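You operate a simulated robot arm through the tools that you are given. There is no shell and no other tool.

The job below is to be done with a simulated robot arm. You get a single attempt, and the scene is never put back.

TASK
Clear the steel table: loose swarf by magnet, the squaring corner by brush.
Fine: magnet and red brush back where they lay. Set down upright: orange magnet sweeper, red bench brush.

The check looks at the end state, three seconds after you hand in, the way a careful person would. Anything else that was tipped, shoved, dropped, spilled or broken makes it a failure.

THE ROBOT
A 7-joint arm with a two-finger parallel gripper, fixed in place. Base frame: the origin is at the foot of the arm, x ahead of it, y to its left, z up; the work surface is at about z = 720. Readings come in mm, rad, newtons and seconds.
With the tool pointing down near the work surface it reaches from about 200 to 740 mm from the base axis. Its first joint turns from -2.897 to 2.897 rad. Payload 1.57 kg.
The TCP is the grasp point between the finger pads, 30 mm short of the fingertips. In the tool frame z runs along the fingers and y along their closing line. Largest opening 110 mm; finger width 24, thickness 12; the body of the gripper, 48 by 112 mm, starts 78 mm behind the TCP.
Orientation is that of the tool frame in the base frame, as a unit quaternion [x, y, z, w]. With the fingers straight down and closing along the base's y, the tool's x points along the base's -x, its y along +y and its z along -z.

THE INTERFACE
- The arm moves only by the tool jog_arm. Its arguments are lists of equal length, an entry for each row: "linear": the shift along the base's x, y, z in mm, a list of three; "angular": the turn, a rotation vector about the base's x, y, z in rad, a list of three. In form: {"linear": [[dx, dy, dz], ...], "angular": [[rx, ry, rz], ...]}. A call has 1 to 20 rows; each row shifts and turns the commanded pose from where the row before left it. "claw" is the gripper command, from -1 (shut) to 1 (fully open), values between in proportion, set as the call begins (left out, the last holds). A row lasts 0.2 s, in which the tool goes at most 50 mm and 0.15 rad; a call with a longer step from one row to the next is refused whole, and so is a gripper value outside its range. Where a pose cannot be reached the arm comes as near as it can. A force on the tool above 60 N (or 10 N above the force at the start of the call, whichever is more), or a blocked arm, ends the call early, and 0.2 s more pass. Each finger travels about 45 mm/s and halts on what it meets, pressing with about 27 N; the grip force reading is that of the motor and also rises with nothing between the fingers. The clock runs only during rows and for 0.2 s after the last one: add rows that do not move to give the fingers time. The reply holds the time, the measured pose of the TCP, the force on the tool along the base axes, the opening and the grip force, in the units named above and with some noise, with the torque about the TCP (base axes, N m) and any sound that the robot's microphone picked up.
- Cameras (640 x 400 px; columns grow to the right, rows downward): "scene" is fixed at [220.8, 498.5, 1478.9]; the picture's right is [-0.95, -0.33, 0.00], its down [-0.19, 0.55, -0.81] and it looks along [0.26, -0.77, -0.58] (base axes); focal length 358 px, centre (320, 200). "wrist" rides on the gripper at [70, 16, -141] in the tool frame; the picture's right is [-0.23, 0.97, 0.00], its down [-0.86, -0.20, -0.48] and it looks along [-0.47, -0.11, 0.88] (tool axes); focal length 222 px, centre (320, 200). There is no depth. A picture from a camera that has moved, and an enlarged one, comes with that camera's place and axes in the base frame and with its lens.
- get_image(camera): a new picture of that camera. The clock stands still meanwhile.
- move_column(by): slides the trunk up (or, below 0, down) by that many mm; the arm rides with it, the base frame stays. It gives what a move gives, with no picture.
- close_up(camera, box): a new picture of the part [left, top, right, bottom] of that camera's present view, enlarged. The clock stands still meanwhile.
- close_job(): hands the job in; it is judged then, once.

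Places have to be worked out from the pictures, the camera data and where the tool is seen. Open the gripper and draw the arm clear of the work before you hand the job in, unless the task says otherwise.

The tools are called as name(argument=value, ...) on one line, values as JSON. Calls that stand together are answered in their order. jog_arm: Moves the arm, as the interface text tells. Its arguments: {"type":"object","properties":{"linear":{"type":"array","items":{"type":"array","items":{"type":"number"}}},"angular":{"type":"array","items":{"type":"array","items":{"type":"number"}}},"claw":{"type":"number"}},"required":["linear","angular"]} The other tools are called the same way: move_column (by) slides the trunk up or down; get_image (camera) takes a picture; close_up (camera, box) takes an enlarged picture of a part of a camera's view; close_job () hands the job in.

At the start:

```text
time: 0.0
position: [299.7, -449.4, 1016.1]
orientation: [0.0, 1.0, 0.001, 0.0]
wrist_force: [-0.3, 0.1, -1.0]
moment: [0.0, 0.01, 0.01]
finger_gap: 109.8
finger_force: 0.0
trunk travel left (down, up): [-500.0, 90.0]
```

scene: 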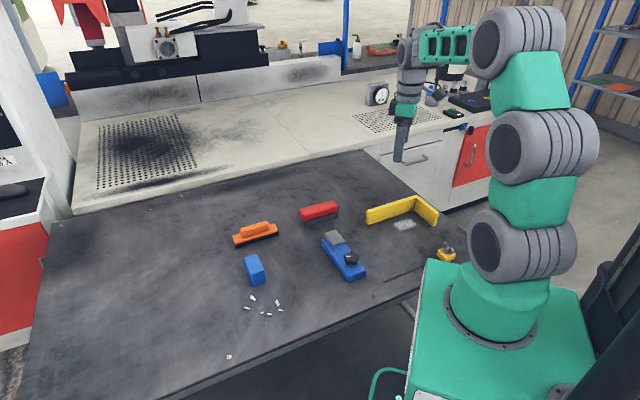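
wrist: 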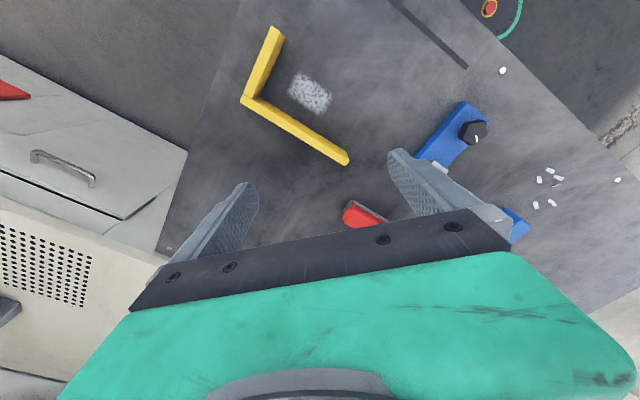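

I'll begin by looking closely at the table with the scene camera before moving anything.

close_up(camera="scene", box=[220, 180, 380, 280])

close_up(camera="scene", box=[340, 180, 500, 280])

close_up(camera="scene", box=[200, 270, 360, 370])

close_up(camera="wrist", box=[220, 0, 640, 262])

close_up(camera="scene", box=[20, 180, 260, 330])

```text
4.00 times, centred on (300, 230) of scene
camera zoom: at [220.8, 498.5, 1478.9], right [-0.95, -0.33, 0.0], down [-0.19, 0.55, -0.81], along [0.26, -0.77, -0.58], focal length 1430 px, centre (400, 80)
```

zoom: 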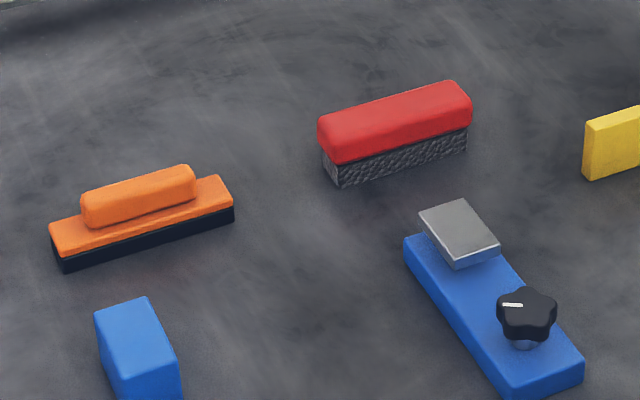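

```text
4.00 times, centred on (420, 230) of scene
camera zoom: at [220.8, 498.5, 1478.9], right [-0.95, -0.33, 0.0], down [-0.19, 0.55, -0.81], along [0.26, -0.77, -0.58], focal length 1430 px, centre (-80, 80)
```

zoom: 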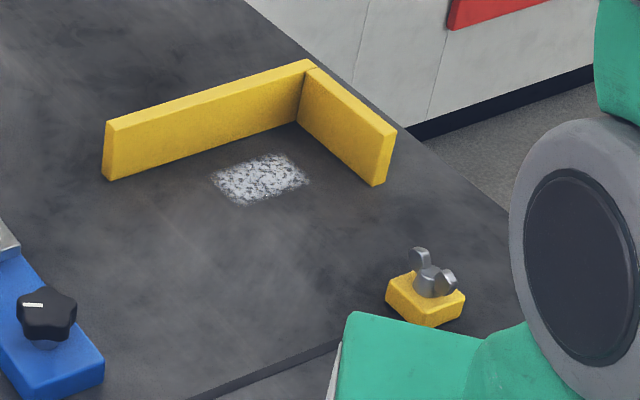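

```text
4.00 times, centred on (280, 320) of scene
camera zoom: at [220.8, 498.5, 1478.9], right [-0.95, -0.33, 0.0], down [-0.19, 0.55, -0.81], along [0.26, -0.77, -0.58], focal length 1430 px, centre (480, -280)
```

zoom: 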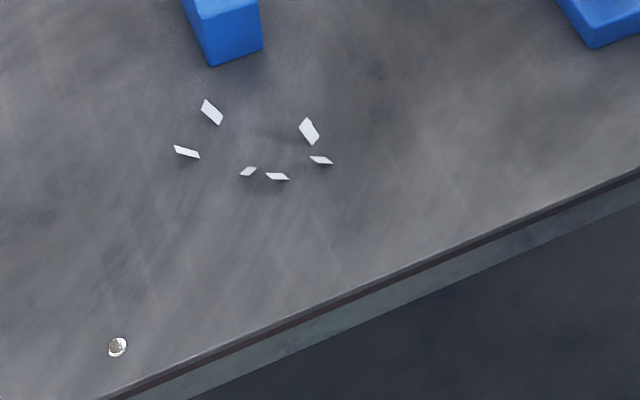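

```text
1.52 times, centred on (430, 131) of wrist
camera zoom: at [230.7, -433.6, 1157.7], right [0.23, 0.97, 0.0], down [0.86, -0.2, 0.48], along [0.47, -0.11, -0.88], focal length 338 px, centre (152, 305)
```

zoom: 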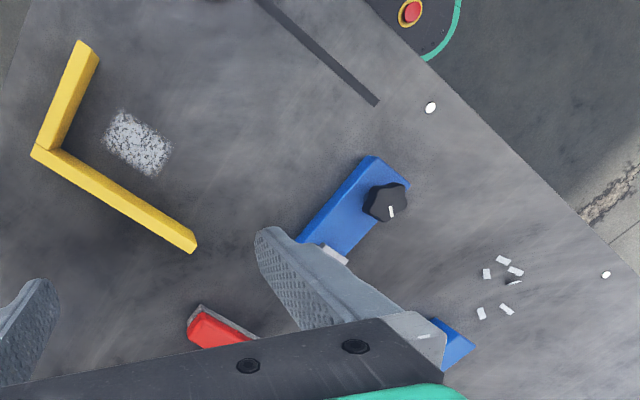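

```text
2.67 times, centred on (140, 255) of scene
camera zoom: at [220.8, 498.5, 1478.9], right [-0.95, -0.33, 0.0], down [-0.19, 0.55, -0.81], along [0.26, -0.77, -0.58], focal length 953 px, centre (800, 53)
```

zoom: 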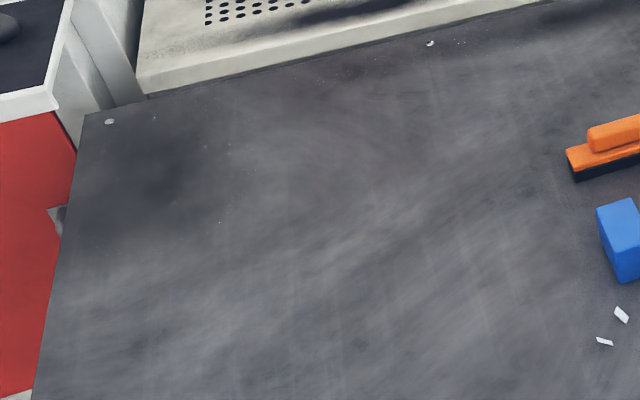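

The scene has an orange magnet near (690,-245), a red brush near (530,-395), a yellow L corner with a grit patch near (253,-467), and chips around (506..590, -37..5). I'll zoom in on some small unknown items and on the tools before planning.

close_up(camera="scene", box=[340, 270, 420, 320])

close_up(camera="scene", box=[208, 340, 248, 365])

close_up(camera="scene", box=[225, 210, 289, 250])

close_up(camera="scene", box=[290, 190, 354, 230])

close_up(camera="scene", box=[425, 230, 473, 260])

close_up(camera="wrist", box=[480, 50, 640, 150])

```text
8.00 times, centred on (380, 295) of scene
camera zoom: at [220.8, 498.5, 1478.9], right [-0.95, -0.33, 0.0], down [-0.19, 0.55, -0.81], along [0.26, -0.77, -0.58], focal length 2860 px, centre (-160, -560)
```

zoom: 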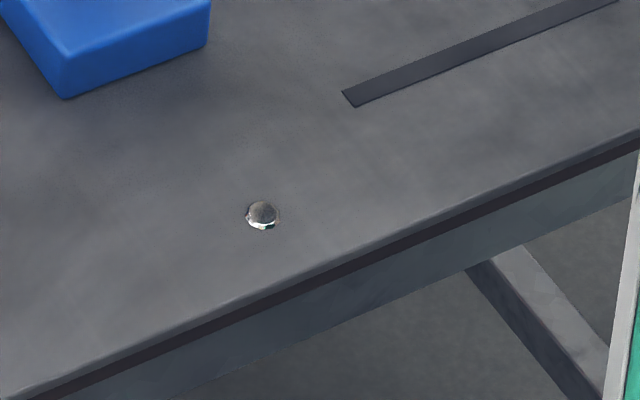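

```text
16.00 times, centred on (228, 352) of scene
camera zoom: at [220.8, 498.5, 1478.9], right [-0.95, -0.33, 0.0], down [-0.19, 0.55, -0.81], along [0.26, -0.77, -0.58], focal length 5720 px, centre (1792, -2240)
```

zoom: 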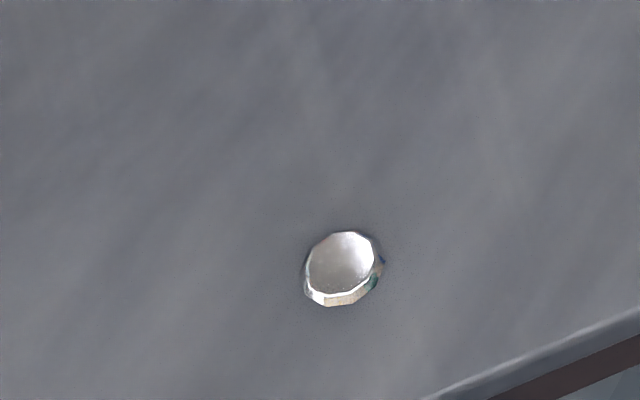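

```text
10.00 times, centred on (257, 230) of scene
camera zoom: at [220.8, 498.5, 1478.9], right [-0.95, -0.33, 0.0], down [-0.19, 0.55, -0.81], along [0.26, -0.77, -0.58], focal length 3575 px, centre (950, -100)
```

zoom: 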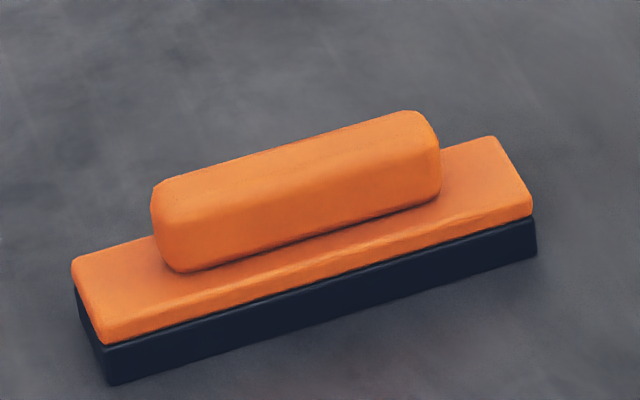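

```text
10.00 times, centred on (322, 210) of scene
camera zoom: at [220.8, 498.5, 1478.9], right [-0.95, -0.33, 0.0], down [-0.19, 0.55, -0.81], along [0.26, -0.77, -0.58], focal length 3575 px, centre (300, 100)
```

zoom: 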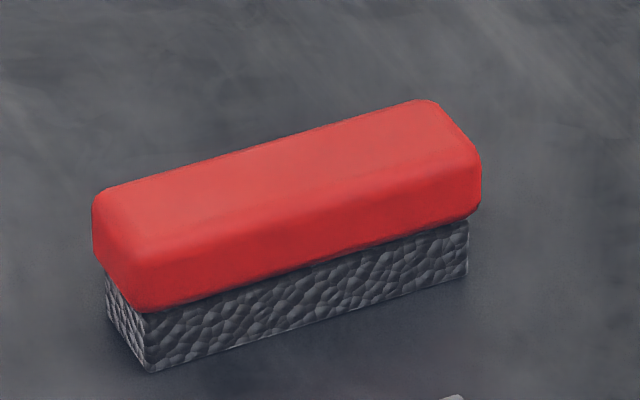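

```text
13.33 times, centred on (449, 245) of scene
camera zoom: at [220.8, 498.5, 1478.9], right [-0.95, -0.33, 0.0], down [-0.19, 0.55, -0.81], along [0.26, -0.77, -0.58], focal length 4766 px, centre (-1400, -400)
```

zoom: 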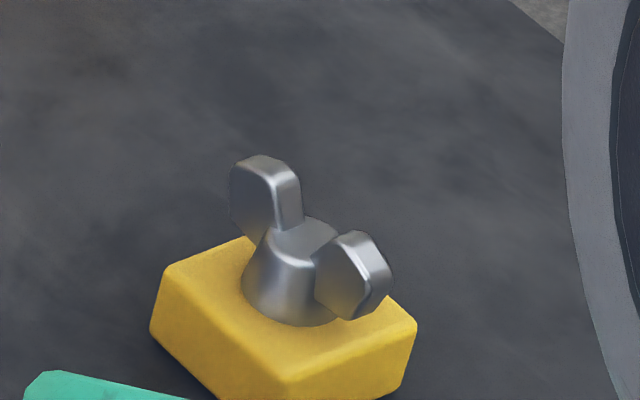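

```text
4.00 times, centred on (560, 100) of wrist
camera zoom: at [230.7, -433.6, 1157.7], right [0.23, 0.97, 0.0], down [0.86, -0.2, 0.48], along [0.47, -0.11, -0.88], focal length 888 px, centre (-640, 600)
```

zoom: 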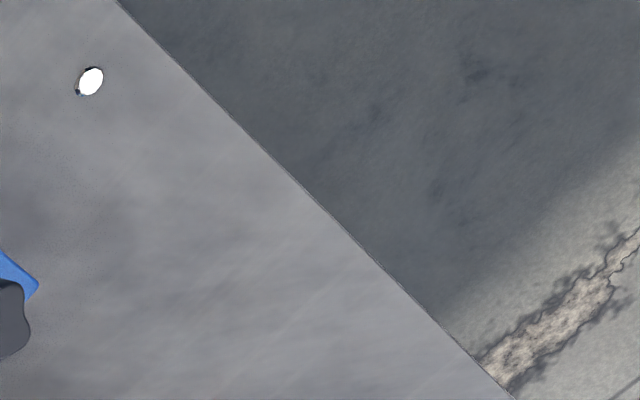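

The two round buttons look like fixed table bolts, and the tools lie parallel to the table, at about 44° in the base frame. I'll move up high toward the middle of the table, turning the gripper about 44°, so the wrist camera can measure the tools.

jog_arm(linear=[[30, 33, 0], [30, 33, 0], [30, 33, 0], [30, 33, 0], [30, 33, 0], [30, 33, 0], [0, 0, 0]], angular=[[0, 0, 0.128], [0, 0, 0.128], [0, 0, 0.128], [0, 0, 0.128], [0, 0, 0.128], [0, 0, 0.128], [0, 0, 0]], claw=1)

get_image(camera="wrist")

get_image(camera="scene")

```text
time: 1.6
position: [480.1, -246.2, 1016.9]
orientation: [-0.375, 0.927, 0.0, 0.001]
wrist_force: [1.3, -0.5, 0.1]
moment: [-0.01, 0.03, 0.0]
finger_gap: 110.1
finger_force: 0.2
trunk travel left (down, up): [-500.0, 90.0]
```

```text
taken
camera wrist: at [419.1, -283.9, 1157.2], right [-0.51, 0.86, 0.0], down [0.75, 0.45, 0.48], along [0.41, 0.25, -0.88], focal length 222 px, centre (320, 200)
```

wrist: 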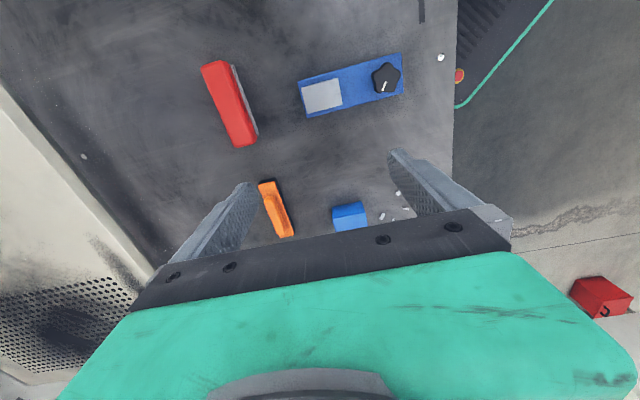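

```text
taken
```

scene: 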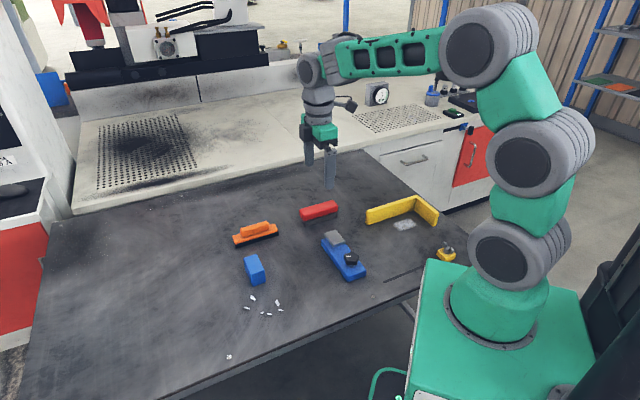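

The turn is 44° and the wrist camera now sees brush, magnet, clamp and chips. I'll zoom the wrist view to measure the tool outlines.

close_up(camera="wrist", box=[190, 50, 270, 100])

close_up(camera="wrist", box=[190, 100, 270, 150])

close_up(camera="wrist", box=[240, 175, 320, 240])

close_up(camera="wrist", box=[320, 170, 420, 232])

close_up(camera="wrist", box=[290, 40, 450, 140])

```text
8.00 times, centred on (230, 75) of wrist
camera zoom: at [419.1, -283.9, 1157.2], right [-0.51, 0.86, 0.0], down [0.75, 0.45, 0.48], along [0.41, 0.25, -0.88], focal length 1777 px, centre (1040, 1200)
```

zoom: 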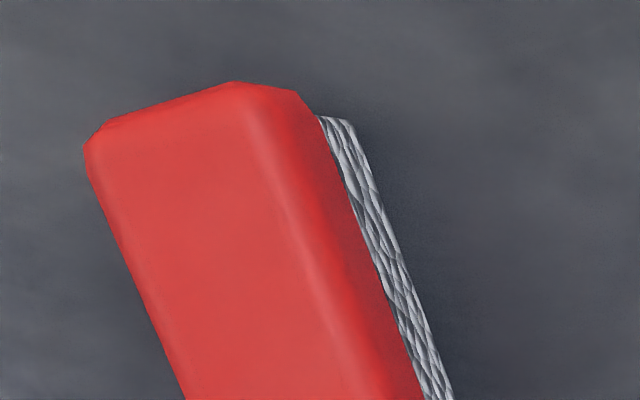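

```text
8.00 times, centred on (230, 125) of wrist
camera zoom: at [419.1, -283.9, 1157.2], right [-0.51, 0.86, 0.0], down [0.75, 0.45, 0.48], along [0.41, 0.25, -0.88], focal length 1777 px, centre (1040, 800)
```

zoom: 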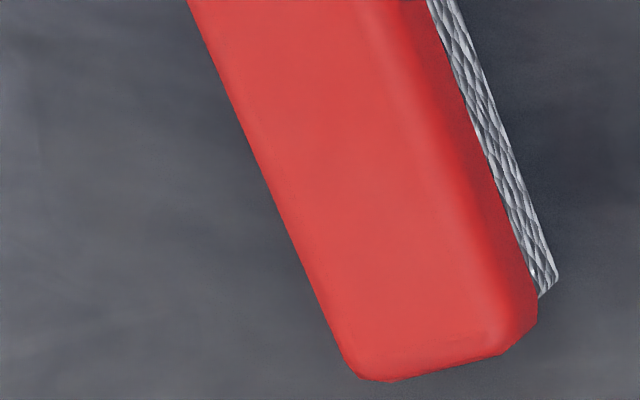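

```text
6.15 times, centred on (280, 208) of wrist
camera zoom: at [419.1, -283.9, 1157.2], right [-0.51, 0.86, 0.0], down [0.75, 0.45, 0.48], along [0.41, 0.25, -0.88], focal length 1367 px, centre (566, 154)
```

zoom: 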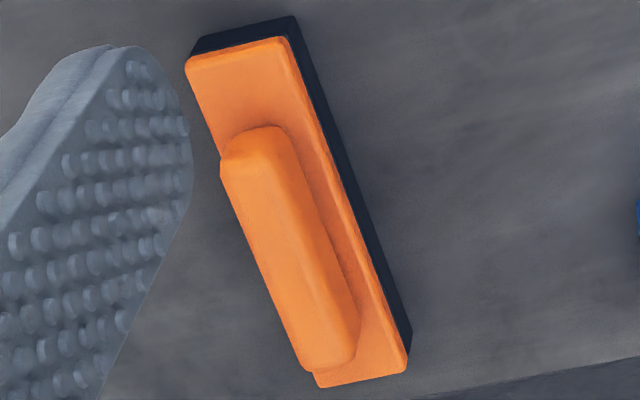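

```text
6.40 times, centred on (370, 201) of wrist
camera zoom: at [419.1, -283.9, 1157.2], right [-0.51, 0.86, 0.0], down [0.75, 0.45, 0.48], along [0.41, 0.25, -0.88], focal length 1422 px, centre (0, 194)
```

zoom: 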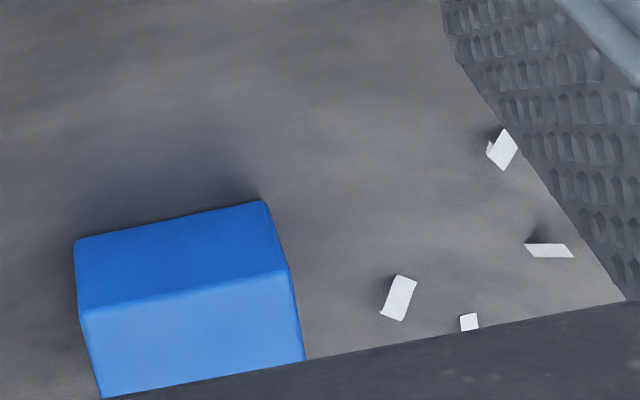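

```text
4.00 times, centred on (370, 90) of wrist
camera zoom: at [419.1, -283.9, 1157.2], right [-0.51, 0.86, 0.0], down [0.75, 0.45, 0.48], along [0.41, 0.25, -0.88], focal length 888 px, centre (120, 640)
```

zoom: 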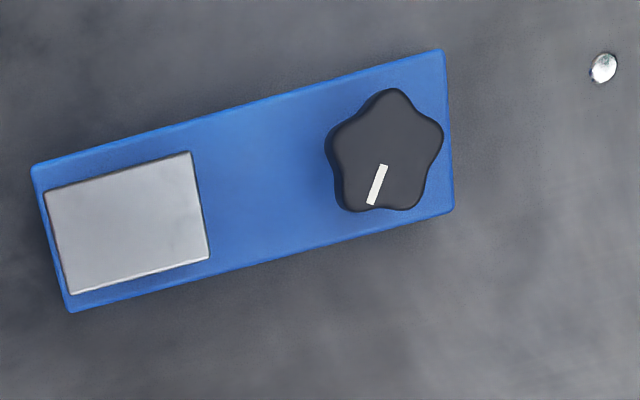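

Measured from the wrist view, the magnet is about 140×40 mm, centred near (688,-234) with yaw 44°. The brush is about 120×36 mm, centred near (531,-390). I'll move over the magnet at a safe height and look again.

jog_arm(linear=[[35, 2, 0], [35, 2, 0], [35, 2, -10], [35, 2, -30], [30, 2, -40], [33, 0, -40], [0, 0, -30], [0, 0, 0]], angular=[[0, 0, 0], [0, 0, 0], [0, 0, 0], [0, 0, 0], [0, 0, 0], [0, 0, 0], [0, 0, 0], [0, 0, 0]])

get_image(camera="wrist")

close_up(camera="wrist", box=[220, 100, 420, 225])

close_up(camera="scene", box=[180, 130, 340, 280])

```text
refused: row 6 steps farther than a row can; nothing moved
```

```text
taken
camera wrist: at [419.1, -283.9, 1157.2], right [-0.51, 0.86, 0.0], down [0.75, 0.45, 0.48], along [0.41, 0.25, -0.88], focal length 222 px, centre (320, 200)
```

wrist: 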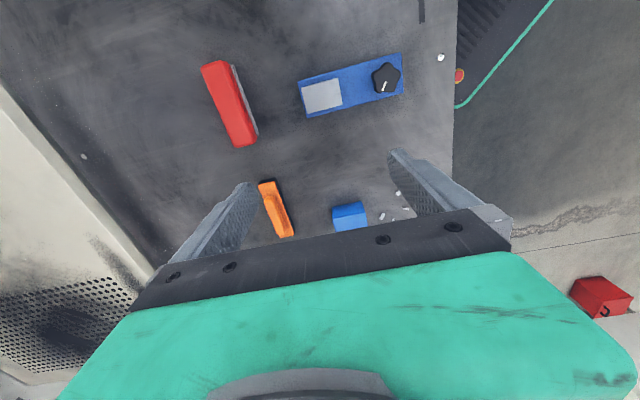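

```text
3.20 times, centred on (320, 162) of wrist
camera zoom: at [419.1, -283.9, 1157.2], right [-0.51, 0.86, 0.0], down [0.75, 0.45, 0.48], along [0.41, 0.25, -0.88], focal length 711 px, centre (320, 320)
```

zoom: 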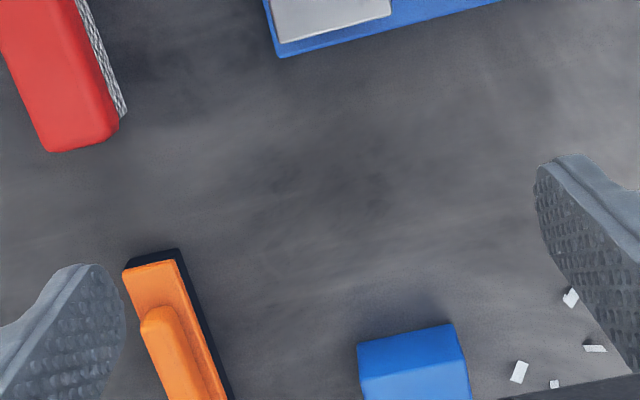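

```text
2.67 times, centred on (260, 205) of scene
camera zoom: at [220.8, 498.5, 1478.9], right [-0.95, -0.33, 0.0], down [-0.19, 0.55, -0.81], along [0.26, -0.77, -0.58], focal length 953 px, centre (480, 187)
```

zoom: 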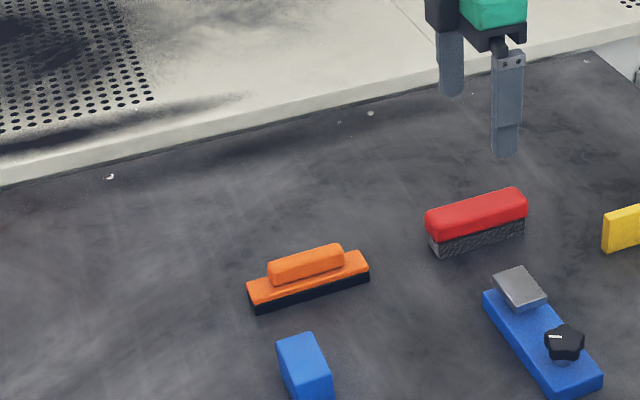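

The move was refused because one row's step was slightly over 50 mm, and nothing moved. I'll repeat it with smaller steps.

jog_arm(linear=[[30, 2, 0], [30, 2, 0], [30, 2, -15], [30, 2, -25], [30, 2, -30], [30, 0, -30], [23, 0, -30], [0, 0, -20], [0, 0, 0]], angular=[[0, 0, 0], [0, 0, 0], [0, 0, 0], [0, 0, 0], [0, 0, 0], [0, 0, 0], [0, 0, 0], [0, 0, 0], [0, 0, 0]])

get_image(camera="wrist")

close_up(camera="wrist", box=[220, 100, 420, 225])

get_image(camera="scene")

```text
time: 3.6
position: [683.7, -240.1, 867.1]
orientation: [-0.375, 0.927, 0.0, 0.0]
wrist_force: [-0.8, -0.3, 0.4]
moment: [-0.01, 0.02, -0.01]
finger_gap: 109.8
finger_force: 0.1
trunk travel left (down, up): [-500.0, 90.0]
```

```text
taken
camera wrist: at [622.1, -277.2, 1008.8], right [-0.51, 0.86, 0.0], down [0.75, 0.45, 0.48], along [0.41, 0.25, -0.88], focal length 222 px, centre (320, 200)
```

wrist: 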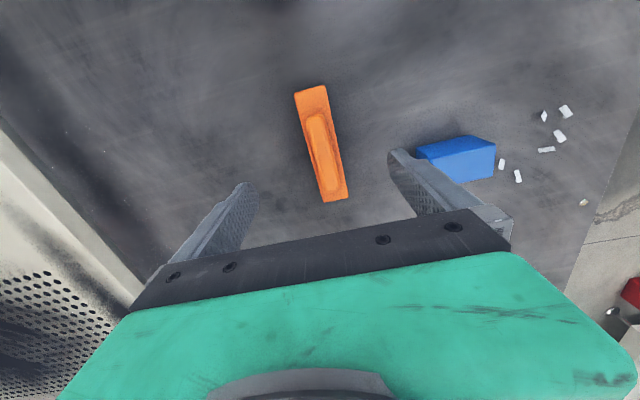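

```text
3.20 times, centred on (320, 162) of wrist
camera zoom: at [622.1, -277.2, 1008.8], right [-0.51, 0.86, 0.0], down [0.75, 0.45, 0.48], along [0.41, 0.25, -0.88], focal length 711 px, centre (320, 320)
```

zoom: 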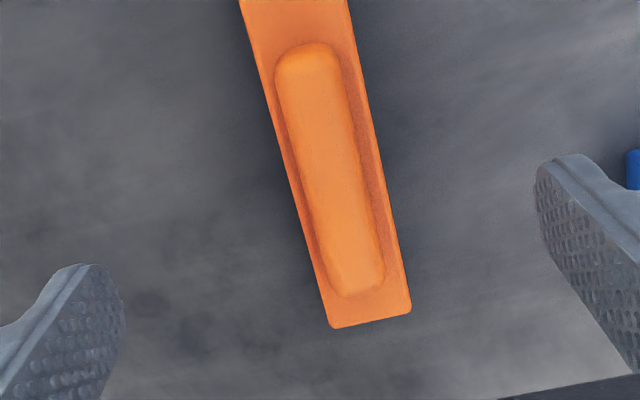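

```text
taken
```

scene: 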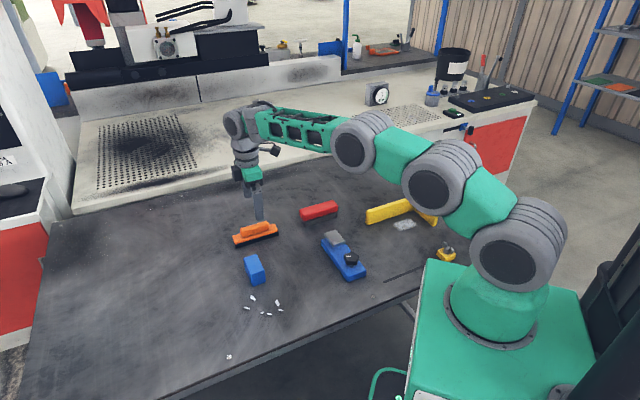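

The handle centre is around (684,-235), close under the gripper, with the fingers straddling it along the table's cross direction. I'll make a small correction and descend so the fingertips end just above the magnet's plate.

jog_arm(linear=[[1, 5, 0], [0, 0, -30], [0, 0, -30], [0, 0, -20], [0, 0, -9], [0, 0, 0]], angular=[[0, 0, 0], [0, 0, 0], [0, 0, 0], [0, 0, 0], [0, 0, 0], [0, 0, 0]])

get_image(camera="wrist")

close_up(camera="scene", box=[200, 150, 328, 250])

```text
time: 5.0
position: [685.0, -237.7, 776.6]
orientation: [-0.375, 0.927, 0.0, 0.0]
wrist_force: [0.4, -0.7, -0.1]
moment: [0.02, 0.01, -0.02]
finger_gap: 110.0
finger_force: 0.2
trunk travel left (down, up): [-500.0, 90.0]
```

```text
taken
camera wrist: at [621.8, -274.2, 918.8], right [-0.51, 0.86, 0.0], down [0.75, 0.45, 0.48], along [0.41, 0.25, -0.88], focal length 222 px, centre (320, 200)
```

wrist: 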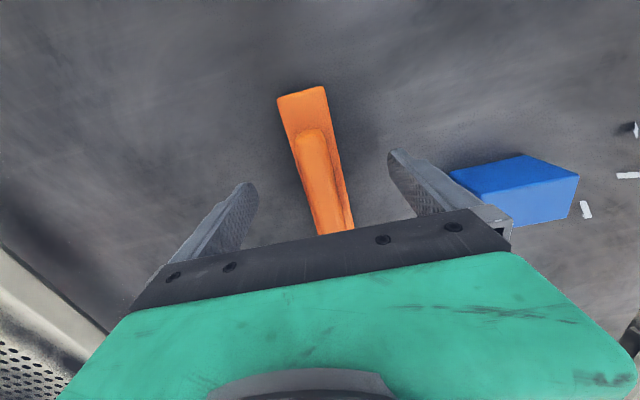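

```text
4.00 times, centred on (264, 200) of scene
camera zoom: at [220.8, 498.5, 1478.9], right [-0.95, -0.33, 0.0], down [-0.19, 0.55, -0.81], along [0.26, -0.77, -0.58], focal length 1430 px, centre (544, 200)
```

zoom: 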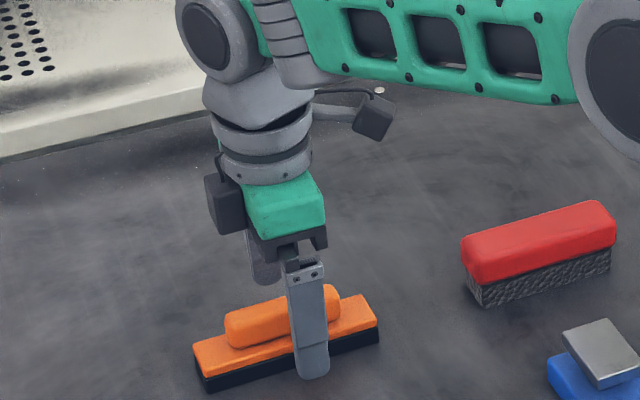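

The fingers straddle the handle near its middle, with tips close to plate-top height. I'll close the gripper and read the gap.

jog_arm(linear=[[0, 0, 0], [0, 0, 0], [0, 0, 0], [0, 0, 0], [0, 0, 0], [0, 0, 0], [0, 0, 0], [0, 0, 0]], angular=[[0, 0, 0], [0, 0, 0], [0, 0, 0], [0, 0, 0], [0, 0, 0], [0, 0, 0], [0, 0, 0], [0, 0, 0]], claw=-1)

close_up(camera="scene", box=[200, 150, 328, 250])

get_image(camera="wrist")

```text
time: 6.8
position: [684.3, -237.0, 777.1]
orientation: [-0.374, 0.927, 0.001, 0.0]
wrist_force: [-0.3, 0.3, 0.4]
moment: [-0.01, 0.02, -0.05]
finger_gap: 21.7
finger_force: 27.0
trunk travel left (down, up): [-500.0, 90.0]
```

```text
4.00 times, centred on (264, 200) of scene
camera zoom: at [220.8, 498.5, 1478.9], right [-0.95, -0.33, 0.0], down [-0.19, 0.55, -0.81], along [0.26, -0.77, -0.58], focal length 1430 px, centre (544, 200)
```

zoom: 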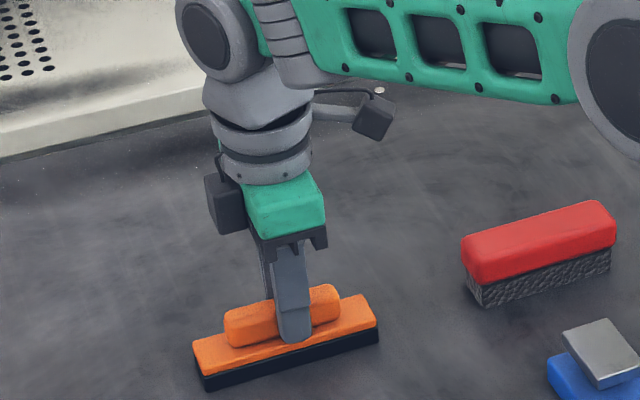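

```text
taken
camera wrist: at [621.8, -274.2, 919.0], right [-0.51, 0.86, 0.0], down [0.75, 0.45, 0.48], along [0.41, 0.25, -0.88], focal length 222 px, centre (320, 200)
```

wrist: 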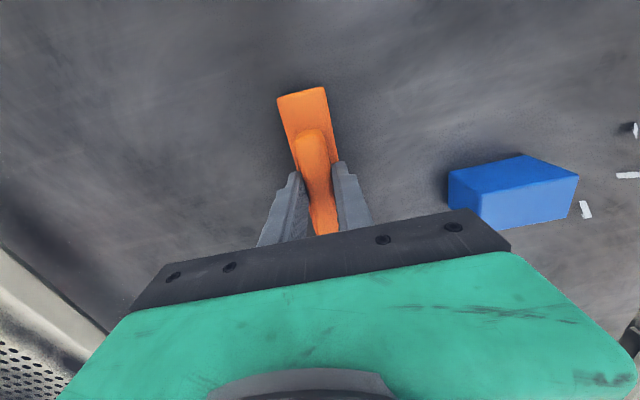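

The gripper is on the handle (gap 21.7 mm, 27 N), and the TCP reads about (684,-237,777) with the magnet resting on the table. I'll lift it slowly and watch the force.

jog_arm(linear=[[0, 0, 4], [0, 0, 8], [0, 0, 15], [0, 0, 25], [0, 0, 25], [0, 0, 0]], angular=[[0, 0, 0], [0, 0, 0], [0, 0, 0], [0, 0, 0], [0, 0, 0], [0, 0, 0]])

get_image(camera="scene")

get_image(camera="wrist")

```text
time: 8.2
position: [683.8, -237.8, 854.6]
orientation: [-0.375, 0.927, -0.001, 0.0]
wrist_force: [-0.7, -0.3, 0.2]
moment: [-0.02, -0.01, -0.04]
finger_gap: 0.0
finger_force: 20.7
trunk travel left (down, up): [-500.0, 90.0]
```

```text
taken
```

scene: 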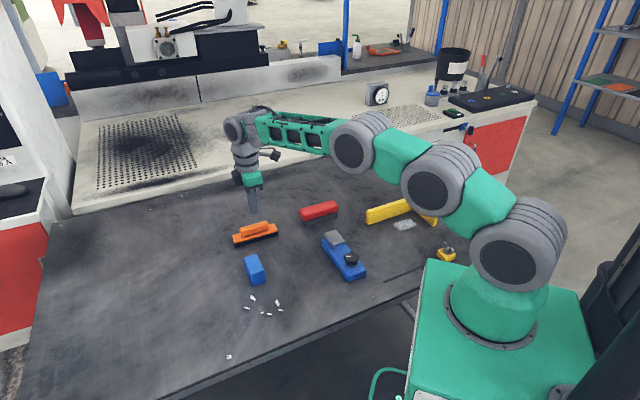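

```text
taken
camera wrist: at [622.1, -274.3, 995.1], right [-0.51, 0.86, 0.0], down [0.75, 0.45, 0.48], along [0.41, 0.25, -0.88], focal length 222 px, centre (320, 200)
```

wrist: 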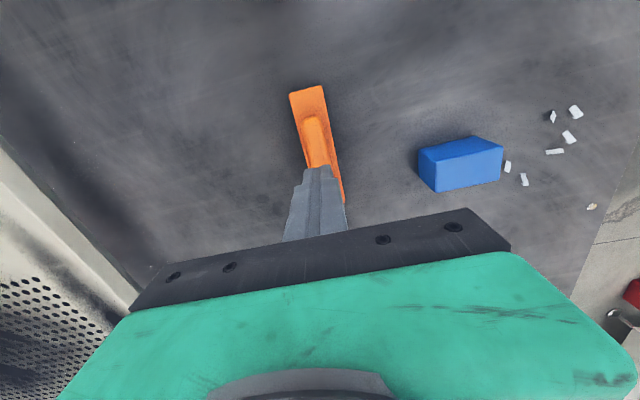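

The gap went to 0, so the fingers slipped off the handle and the magnet stayed put; it's either stuck to the steel or the hold was too shallow. I'll check whether it moved before trying again.

close_up(camera="scene", box=[225, 210, 289, 250])

close_up(camera="wrist", box=[260, 70, 380, 220])

```text
10.00 times, centred on (257, 230) of scene
camera zoom: at [220.8, 498.5, 1478.9], right [-0.95, -0.33, 0.0], down [-0.19, 0.55, -0.81], along [0.26, -0.77, -0.58], focal length 3575 px, centre (950, -100)
```

zoom: 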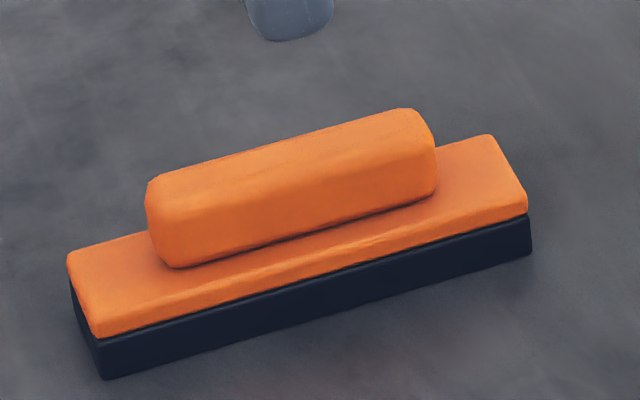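

```text
2.67 times, centred on (320, 145) of wrist
camera zoom: at [622.1, -274.3, 995.1], right [-0.51, 0.86, 0.0], down [0.75, 0.45, 0.48], along [0.41, 0.25, -0.88], focal length 592 px, centre (320, 347)
```

zoom: 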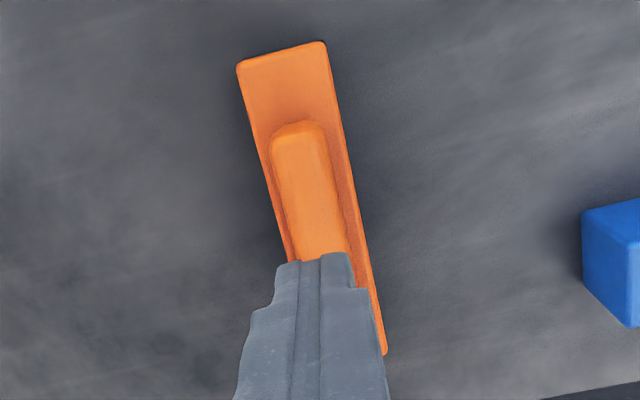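

The magnet shifted only about 2 mm when the fingers centred on it. I'll reopen, go about 4 mm deeper than before, regrip, and lift in small steps to read the force.

jog_arm(linear=[[0, 0, 0], [0, 0, 0], [0, 0, 0], [0, 0, 0], [0, 0, 0], [0, 0, -30], [0, 0, -30], [0, 0, -21], [0, 0, 0]], angular=[[0, 0, 0], [0, 0, 0], [0, 0, 0], [0, 0, 0], [0, 0, 0], [0, 0, 0], [0, 0, 0], [0, 0, 0], [0, 0, 0]], claw=0.2)

jog_arm(linear=[[0, 0, 0], [0, 0, 0], [0, 0, 0], [0, 0, 0], [0, 0, 0], [0, 0, 0]], angular=[[0, 0, 0], [0, 0, 0], [0, 0, 0], [0, 0, 0], [0, 0, 0], [0, 0, 0]], claw=-1)

jog_arm(linear=[[0, 0, 1.5], [0, 0, 0]], angular=[[0, 0, 0], [0, 0, 0]])

```text
time: 10.2
position: [681.6, -235.2, 771.6]
orientation: [-0.374, 0.927, 0.0, 0.0]
wrist_force: [0.4, -0.8, -0.6]
moment: [-0.01, -0.03, -0.02]
finger_gap: 66.1
finger_force: 0.0
trunk travel left (down, up): [-500.0, 90.0]
```

```text
time: 11.6
position: [681.9, -234.9, 771.9]
orientation: [-0.375, 0.927, -0.001, 0.001]
wrist_force: [1.0, -1.0, 0.1]
moment: [0.02, -0.05, -0.05]
finger_gap: 35.5
finger_force: 27.2
trunk travel left (down, up): [-500.0, 90.0]
```

```text
time: 12.2
position: [682.2, -235.5, 772.6]
orientation: [-0.374, 0.927, 0.0, -0.001]
wrist_force: [-0.6, -0.1, 0.0]
moment: [-0.01, 0.02, -0.01]
finger_gap: 35.3
finger_force: 27.1
trunk travel left (down, up): [-500.0, 90.0]
```

The gap of 35.5 mm means the tips caught the plate's edge, so the plate top is between z 742 and 747 and the plate is about 36 mm wide. I'll reopen, raise to just above the plate, regrip the handle, and lift in tiny steps to feel the adhesion.

jog_arm(linear=[[0, 0, 0], [0, 0, 0], [0, 0, 2.5], [0, 0, 0]], angular=[[0, 0, 0], [0, 0, 0], [0, 0, 0], [0, 0, 0]], claw=0.1)

jog_arm(linear=[[0, 0, 0], [0, 0, 0], [0, 0, 0], [0, 0, 0], [0, 0, 0], [0, 0, 0]], angular=[[0, 0, 0], [0, 0, 0], [0, 0, 0], [0, 0, 0], [0, 0, 0], [0, 0, 0]], claw=-1)

jog_arm(linear=[[0, 0, 1], [0, 0, 0]], angular=[[0, 0, 0], [0, 0, 0]])

jog_arm(linear=[[0, 0, 1], [0, 0, 0]], angular=[[0, 0, 0], [0, 0, 0]])

```text
time: 13.2
position: [683.2, -237.0, 777.9]
orientation: [-0.374, 0.927, 0.001, -0.001]
wrist_force: [-0.5, -0.2, -0.6]
moment: [0.04, -0.01, 0.02]
finger_gap: 60.8
finger_force: 0.2
trunk travel left (down, up): [-500.0, 90.0]
```

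```text
time: 14.6
position: [682.6, -235.3, 776.8]
orientation: [-0.374, 0.927, -0.001, 0.0]
wrist_force: [-1.5, 0.2, 0.7]
moment: [0.01, 0.01, 0.06]
finger_gap: 21.4
finger_force: 27.4
trunk travel left (down, up): [-500.0, 90.0]
```

```text
time: 15.2
position: [683.9, -236.4, 778.2]
orientation: [-0.375, 0.927, 0.0, 0.0]
wrist_force: [0.2, -0.6, 0.0]
moment: [-0.01, 0.0, -0.01]
finger_gap: 21.5
finger_force: 27.5
trunk travel left (down, up): [-500.0, 90.0]
```

```text
time: 15.8
position: [684.5, -236.1, 779.3]
orientation: [-0.374, 0.927, 0.0, 0.0]
wrist_force: [0.1, -1.2, -3.6]
moment: [-0.05, 0.01, 0.0]
finger_gap: 21.8
finger_force: 27.2
trunk travel left (down, up): [-500.0, 90.0]
```

The force now reads -3.6 N, so some of the weight is coming onto the gripper. I'll keep lifting in 1 mm steps.

jog_arm(linear=[[0, 0, 1], [0, 0, 0]], angular=[[0, 0, 0], [0, 0, 0]])

jog_arm(linear=[[0, 0, 1], [0, 0, 0]], angular=[[0, 0, 0], [0, 0, 0]])

jog_arm(linear=[[0, 0, 1], [0, 0, 0]], angular=[[0, 0, 0], [0, 0, 0]])

close_up(camera="scene", box=[225, 210, 289, 250])

```text
time: 16.4
position: [684.6, -236.4, 778.9]
orientation: [-0.374, 0.927, 0.001, 0.0]
wrist_force: [-0.2, 0.0, -4.0]
moment: [0.03, 0.0, 0.02]
finger_gap: 21.5
finger_force: 26.5
trunk travel left (down, up): [-500.0, 90.0]
```

```text
time: 17.0
position: [685.2, -236.6, 780.4]
orientation: [-0.375, 0.927, 0.0, 0.0]
wrist_force: [0.0, -0.9, -2.3]
moment: [-0.01, 0.04, 0.0]
finger_gap: 21.5
finger_force: 27.3
trunk travel left (down, up): [-500.0, 90.0]
```

```text
time: 17.6
position: [684.2, -236.9, 781.6]
orientation: [-0.375, 0.927, 0.0, 0.0]
wrist_force: [-0.7, -0.2, -3.1]
moment: [0.0, 0.02, -0.01]
finger_gap: 21.8
finger_force: 27.3
trunk travel left (down, up): [-500.0, 90.0]
```

```text
10.00 times, centred on (257, 230) of scene
camera zoom: at [220.8, 498.5, 1478.9], right [-0.95, -0.33, 0.0], down [-0.19, 0.55, -0.81], along [0.26, -0.77, -0.58], focal length 3575 px, centre (950, -100)
```

zoom: 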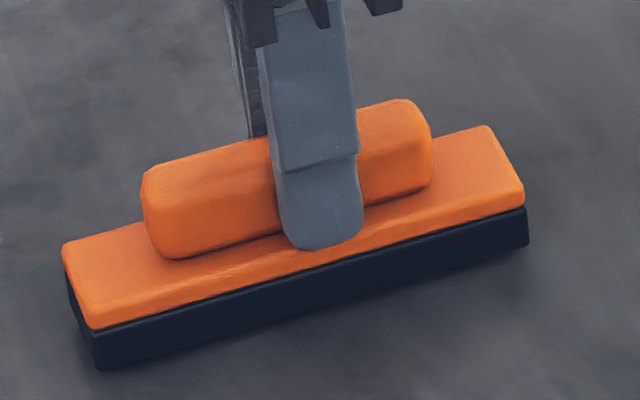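

The magnet is now lifting, with about 3.2 N of load and a visible gap under it. I'll raise it slowly a bit more and check that the hold isn't creeping.

jog_arm(linear=[[0, 0, 1], [0, 0, 2], [0, 0, 3], [0, 0, 3], [0, 0, 0], [0, 0, 0], [0, 0, 0], [0, 0, 0]], angular=[[0, 0, 0], [0, 0, 0], [0, 0, 0], [0, 0, 0], [0, 0, 0], [0, 0, 0], [0, 0, 0], [0, 0, 0]])

close_up(camera="scene", box=[225, 210, 289, 250])

close_up(camera="wrist", box=[260, 70, 420, 240])

```text
time: 19.4
position: [685.4, -236.7, 791.4]
orientation: [-0.375, 0.927, 0.0, 0.0]
wrist_force: [0.5, -0.1, -2.9]
moment: [0.01, 0.01, -0.02]
finger_gap: 21.5
finger_force: 27.2
trunk travel left (down, up): [-500.0, 90.0]
```

```text
10.00 times, centred on (257, 230) of scene
camera zoom: at [220.8, 498.5, 1478.9], right [-0.95, -0.33, 0.0], down [-0.19, 0.55, -0.81], along [0.26, -0.77, -0.58], focal length 3575 px, centre (950, -100)
```

zoom: 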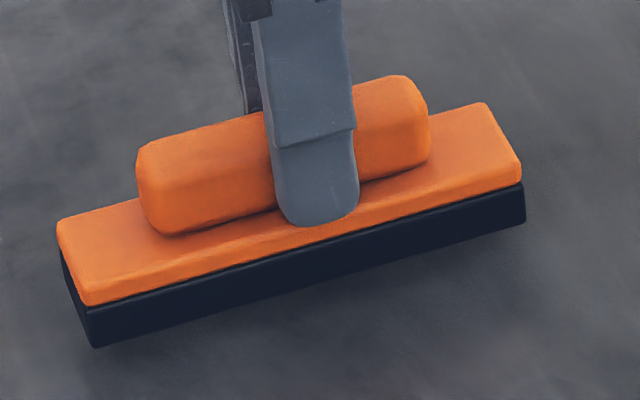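

```text
2.35 times, centred on (340, 155) of wrist
camera zoom: at [623.6, -273.3, 932.3], right [-0.51, 0.86, 0.0], down [0.75, 0.45, 0.48], along [0.41, 0.25, -0.88], focal length 523 px, centre (273, 306)
```

zoom: 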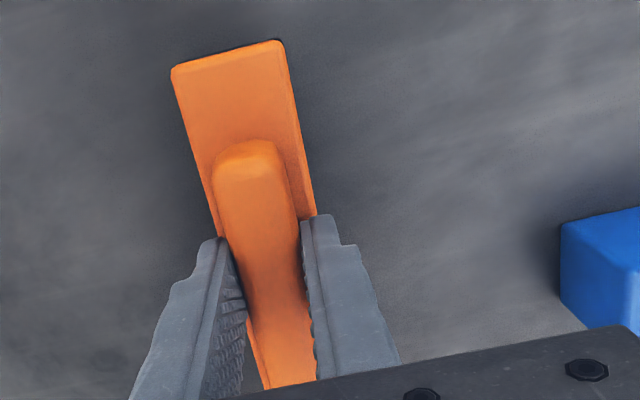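

The hold is stable with the magnet 14 mm off the table. I'll carry it low and slowly around the blue block, through the gap between the clamp and the block: first 50 mm toward the robot along the table direction, then across.

jog_arm(linear=[[-4, -4, 0], [-8, -8, 0], [-8, -8, 0], [-8, -8, 0], [-8, -7, 0], [-8, 8, 0], [-10, 10, 0], [-10, 10, 0], [-10, 10.5, 0], [-10, 10.5, 0], [-10, 10.5, 0], [-6, 6, 0], [0, 0, 0]], angular=[[0, 0, 0], [0, 0, 0], [0, 0, 0], [0, 0, 0], [0, 0, 0], [0, 0, 0], [0, 0, 0], [0, 0, 0], [0, 0, 0], [0, 0, 0], [0, 0, 0], [0, 0, 0], [0, 0, 0]])

get_image(camera="scene")

get_image(camera="wrist")

```text
time: 22.2
position: [584.8, -207.9, 791.3]
orientation: [-0.374, 0.927, 0.0, 0.0]
wrist_force: [0.4, -0.2, -4.1]
moment: [0.01, 0.03, 0.02]
finger_gap: 21.7
finger_force: 27.1
trunk travel left (down, up): [-500.0, 90.0]
```

```text
taken
```

scene: 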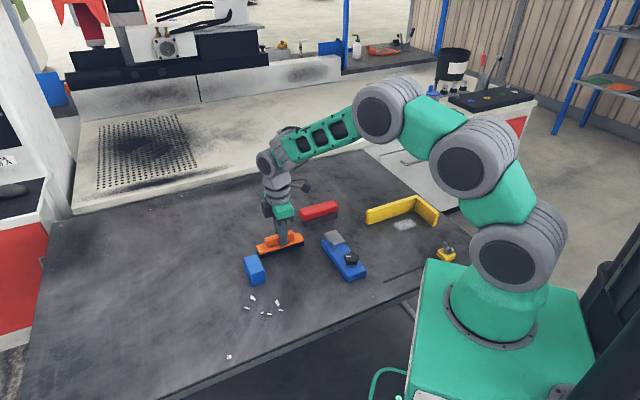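

```text
taken
camera wrist: at [522.0, -244.3, 932.9], right [-0.51, 0.86, 0.0], down [0.75, 0.45, 0.48], along [0.41, 0.25, -0.88], focal length 222 px, centre (320, 200)
```

wrist: 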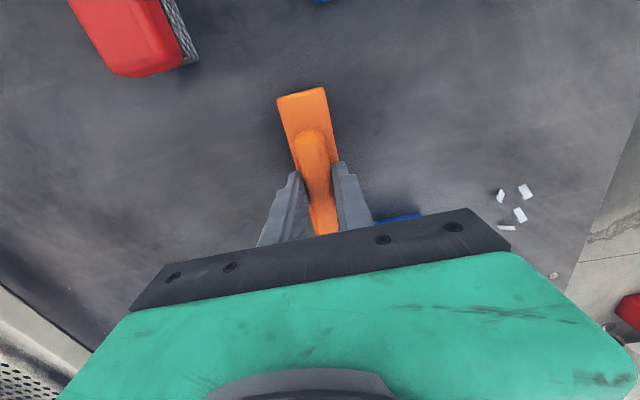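

The magnet is holding and is about to pass the block. I'll check the clearance to the block and clamp in a zoomed scene view.

close_up(camera="scene", box=[230, 210, 390, 310])

```text
4.00 times, centred on (310, 260) of scene
camera zoom: at [220.8, 498.5, 1478.9], right [-0.95, -0.33, 0.0], down [-0.19, 0.55, -0.81], along [0.26, -0.77, -0.58], focal length 1430 px, centre (360, -40)
```

zoom: 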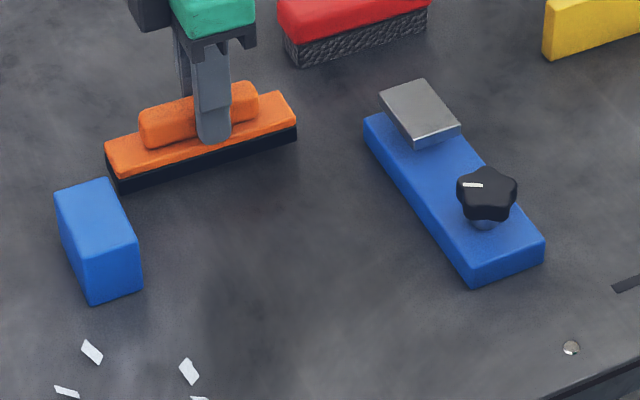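

The magnet's left end is close to the block's edge while the clamp side has plenty of room. I'll shift another 20 mm toward the clamp side, then continue across toward the chips.

jog_arm(linear=[[-7, -7, 0], [-7.4, -7, 0], [-8, 8.2, 0], [-10, 10.3, 0], [-10, 10.3, 0], [-10, 10.3, 0], [-10, 10.3, 0], [-10, 10.3, 0], [-10, 10.3, 0], [-10, 10.3, 0], [-10, 10.3, 0], [-8, 8.3, 0], [0, 0, 0]], angular=[[0, 0, 0], [0, 0, 0], [0, 0, 0], [0, 0, 0], [0, 0, 0], [0, 0, 0], [0, 0, 0], [0, 0, 0], [0, 0, 0], [0, 0, 0], [0, 0, 0], [0, 0, 0], [0, 0, 0]])

get_image(camera="wrist")

close_up(camera="scene", box=[210, 230, 370, 330])

```text
time: 25.0
position: [475.0, -121.1, 791.1]
orientation: [-0.375, 0.927, 0.0, 0.0]
wrist_force: [-0.2, 0.0, -3.0]
moment: [0.02, 0.04, 0.01]
finger_gap: 21.6
finger_force: 27.2
trunk travel left (down, up): [-500.0, 90.0]
```

```text
taken
camera wrist: at [413.7, -158.5, 933.4], right [-0.51, 0.86, 0.0], down [0.75, 0.45, 0.48], along [0.41, 0.25, -0.88], focal length 222 px, centre (320, 200)
```

wrist: 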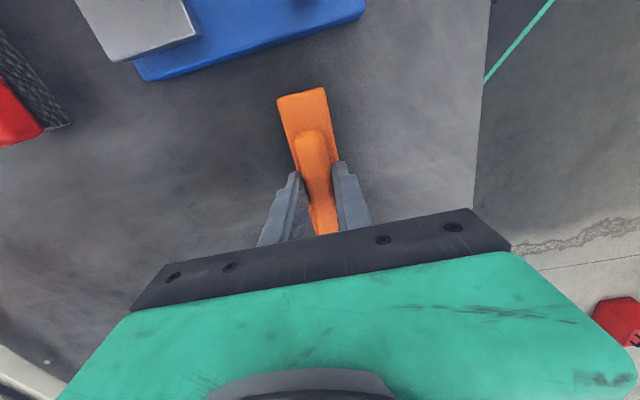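

```text
4.00 times, centred on (290, 280) of scene
camera zoom: at [220.8, 498.5, 1478.9], right [-0.95, -0.33, 0.0], down [-0.19, 0.55, -0.81], along [0.26, -0.77, -0.58], focal length 1430 px, centre (440, -120)
```

zoom: 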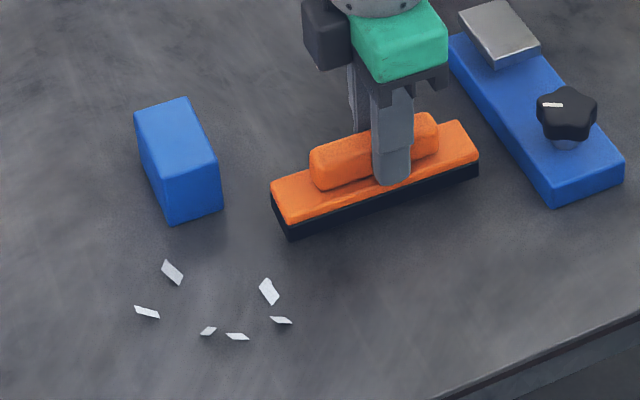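

The magnet cleared the block. Now I'll raise it slightly, move over the two chips nearest the block, and come down from above so the chips aren't pushed along.

jog_arm(linear=[[0, 0, 5], [0, 0, 10], [3, 7, 5], [10, 10, 0], [10, 10, 0], [10, 10, 0], [10, 10, 0], [10, 10, 0], [10, 10, 0], [10, 10, 0], [10, 10, 0], [10, 9, 0], [7, 5, 0], [0, 0, 0]], angular=[[0, 0, 0], [0, 0, 0], [0, 0, 0], [0, 0, 0], [0, 0, 0], [0, 0, 0], [0, 0, 0], [0, 0, 0], [0, 0, 0], [0, 0, 0], [0, 0, 0], [0, 0, 0], [0, 0, 0], [0, 0, 0]])

get_image(camera="wrist")

close_up(camera="scene", box=[190, 230, 350, 330])

```text
time: 28.0
position: [573.6, -20.7, 811.0]
orientation: [-0.375, 0.927, 0.0, 0.0]
wrist_force: [0.0, -0.3, -2.9]
moment: [-0.03, -0.02, -0.01]
finger_gap: 21.6
finger_force: 27.1
trunk travel left (down, up): [-500.0, 90.0]
```

```text
taken
camera wrist: at [512.0, -56.2, 951.9], right [-0.51, 0.86, 0.0], down [0.75, 0.45, 0.48], along [0.41, 0.25, -0.88], focal length 222 px, centre (320, 200)
```

wrist: 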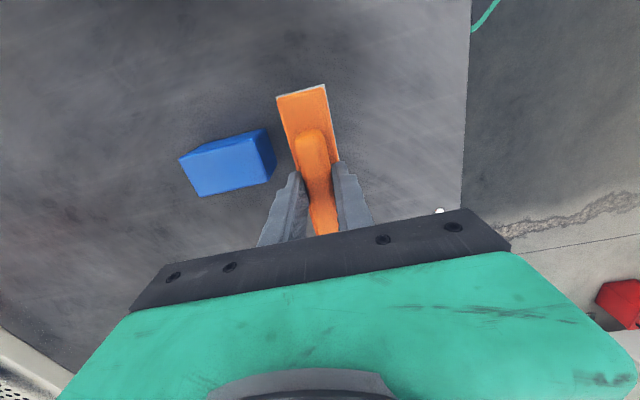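

```text
4.00 times, centred on (270, 280) of scene
camera zoom: at [220.8, 498.5, 1478.9], right [-0.95, -0.33, 0.0], down [-0.19, 0.55, -0.81], along [0.26, -0.77, -0.58], focal length 1430 px, centre (520, -120)
```

zoom: 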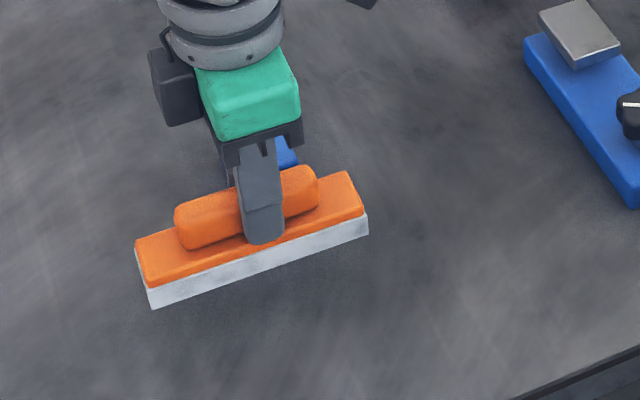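

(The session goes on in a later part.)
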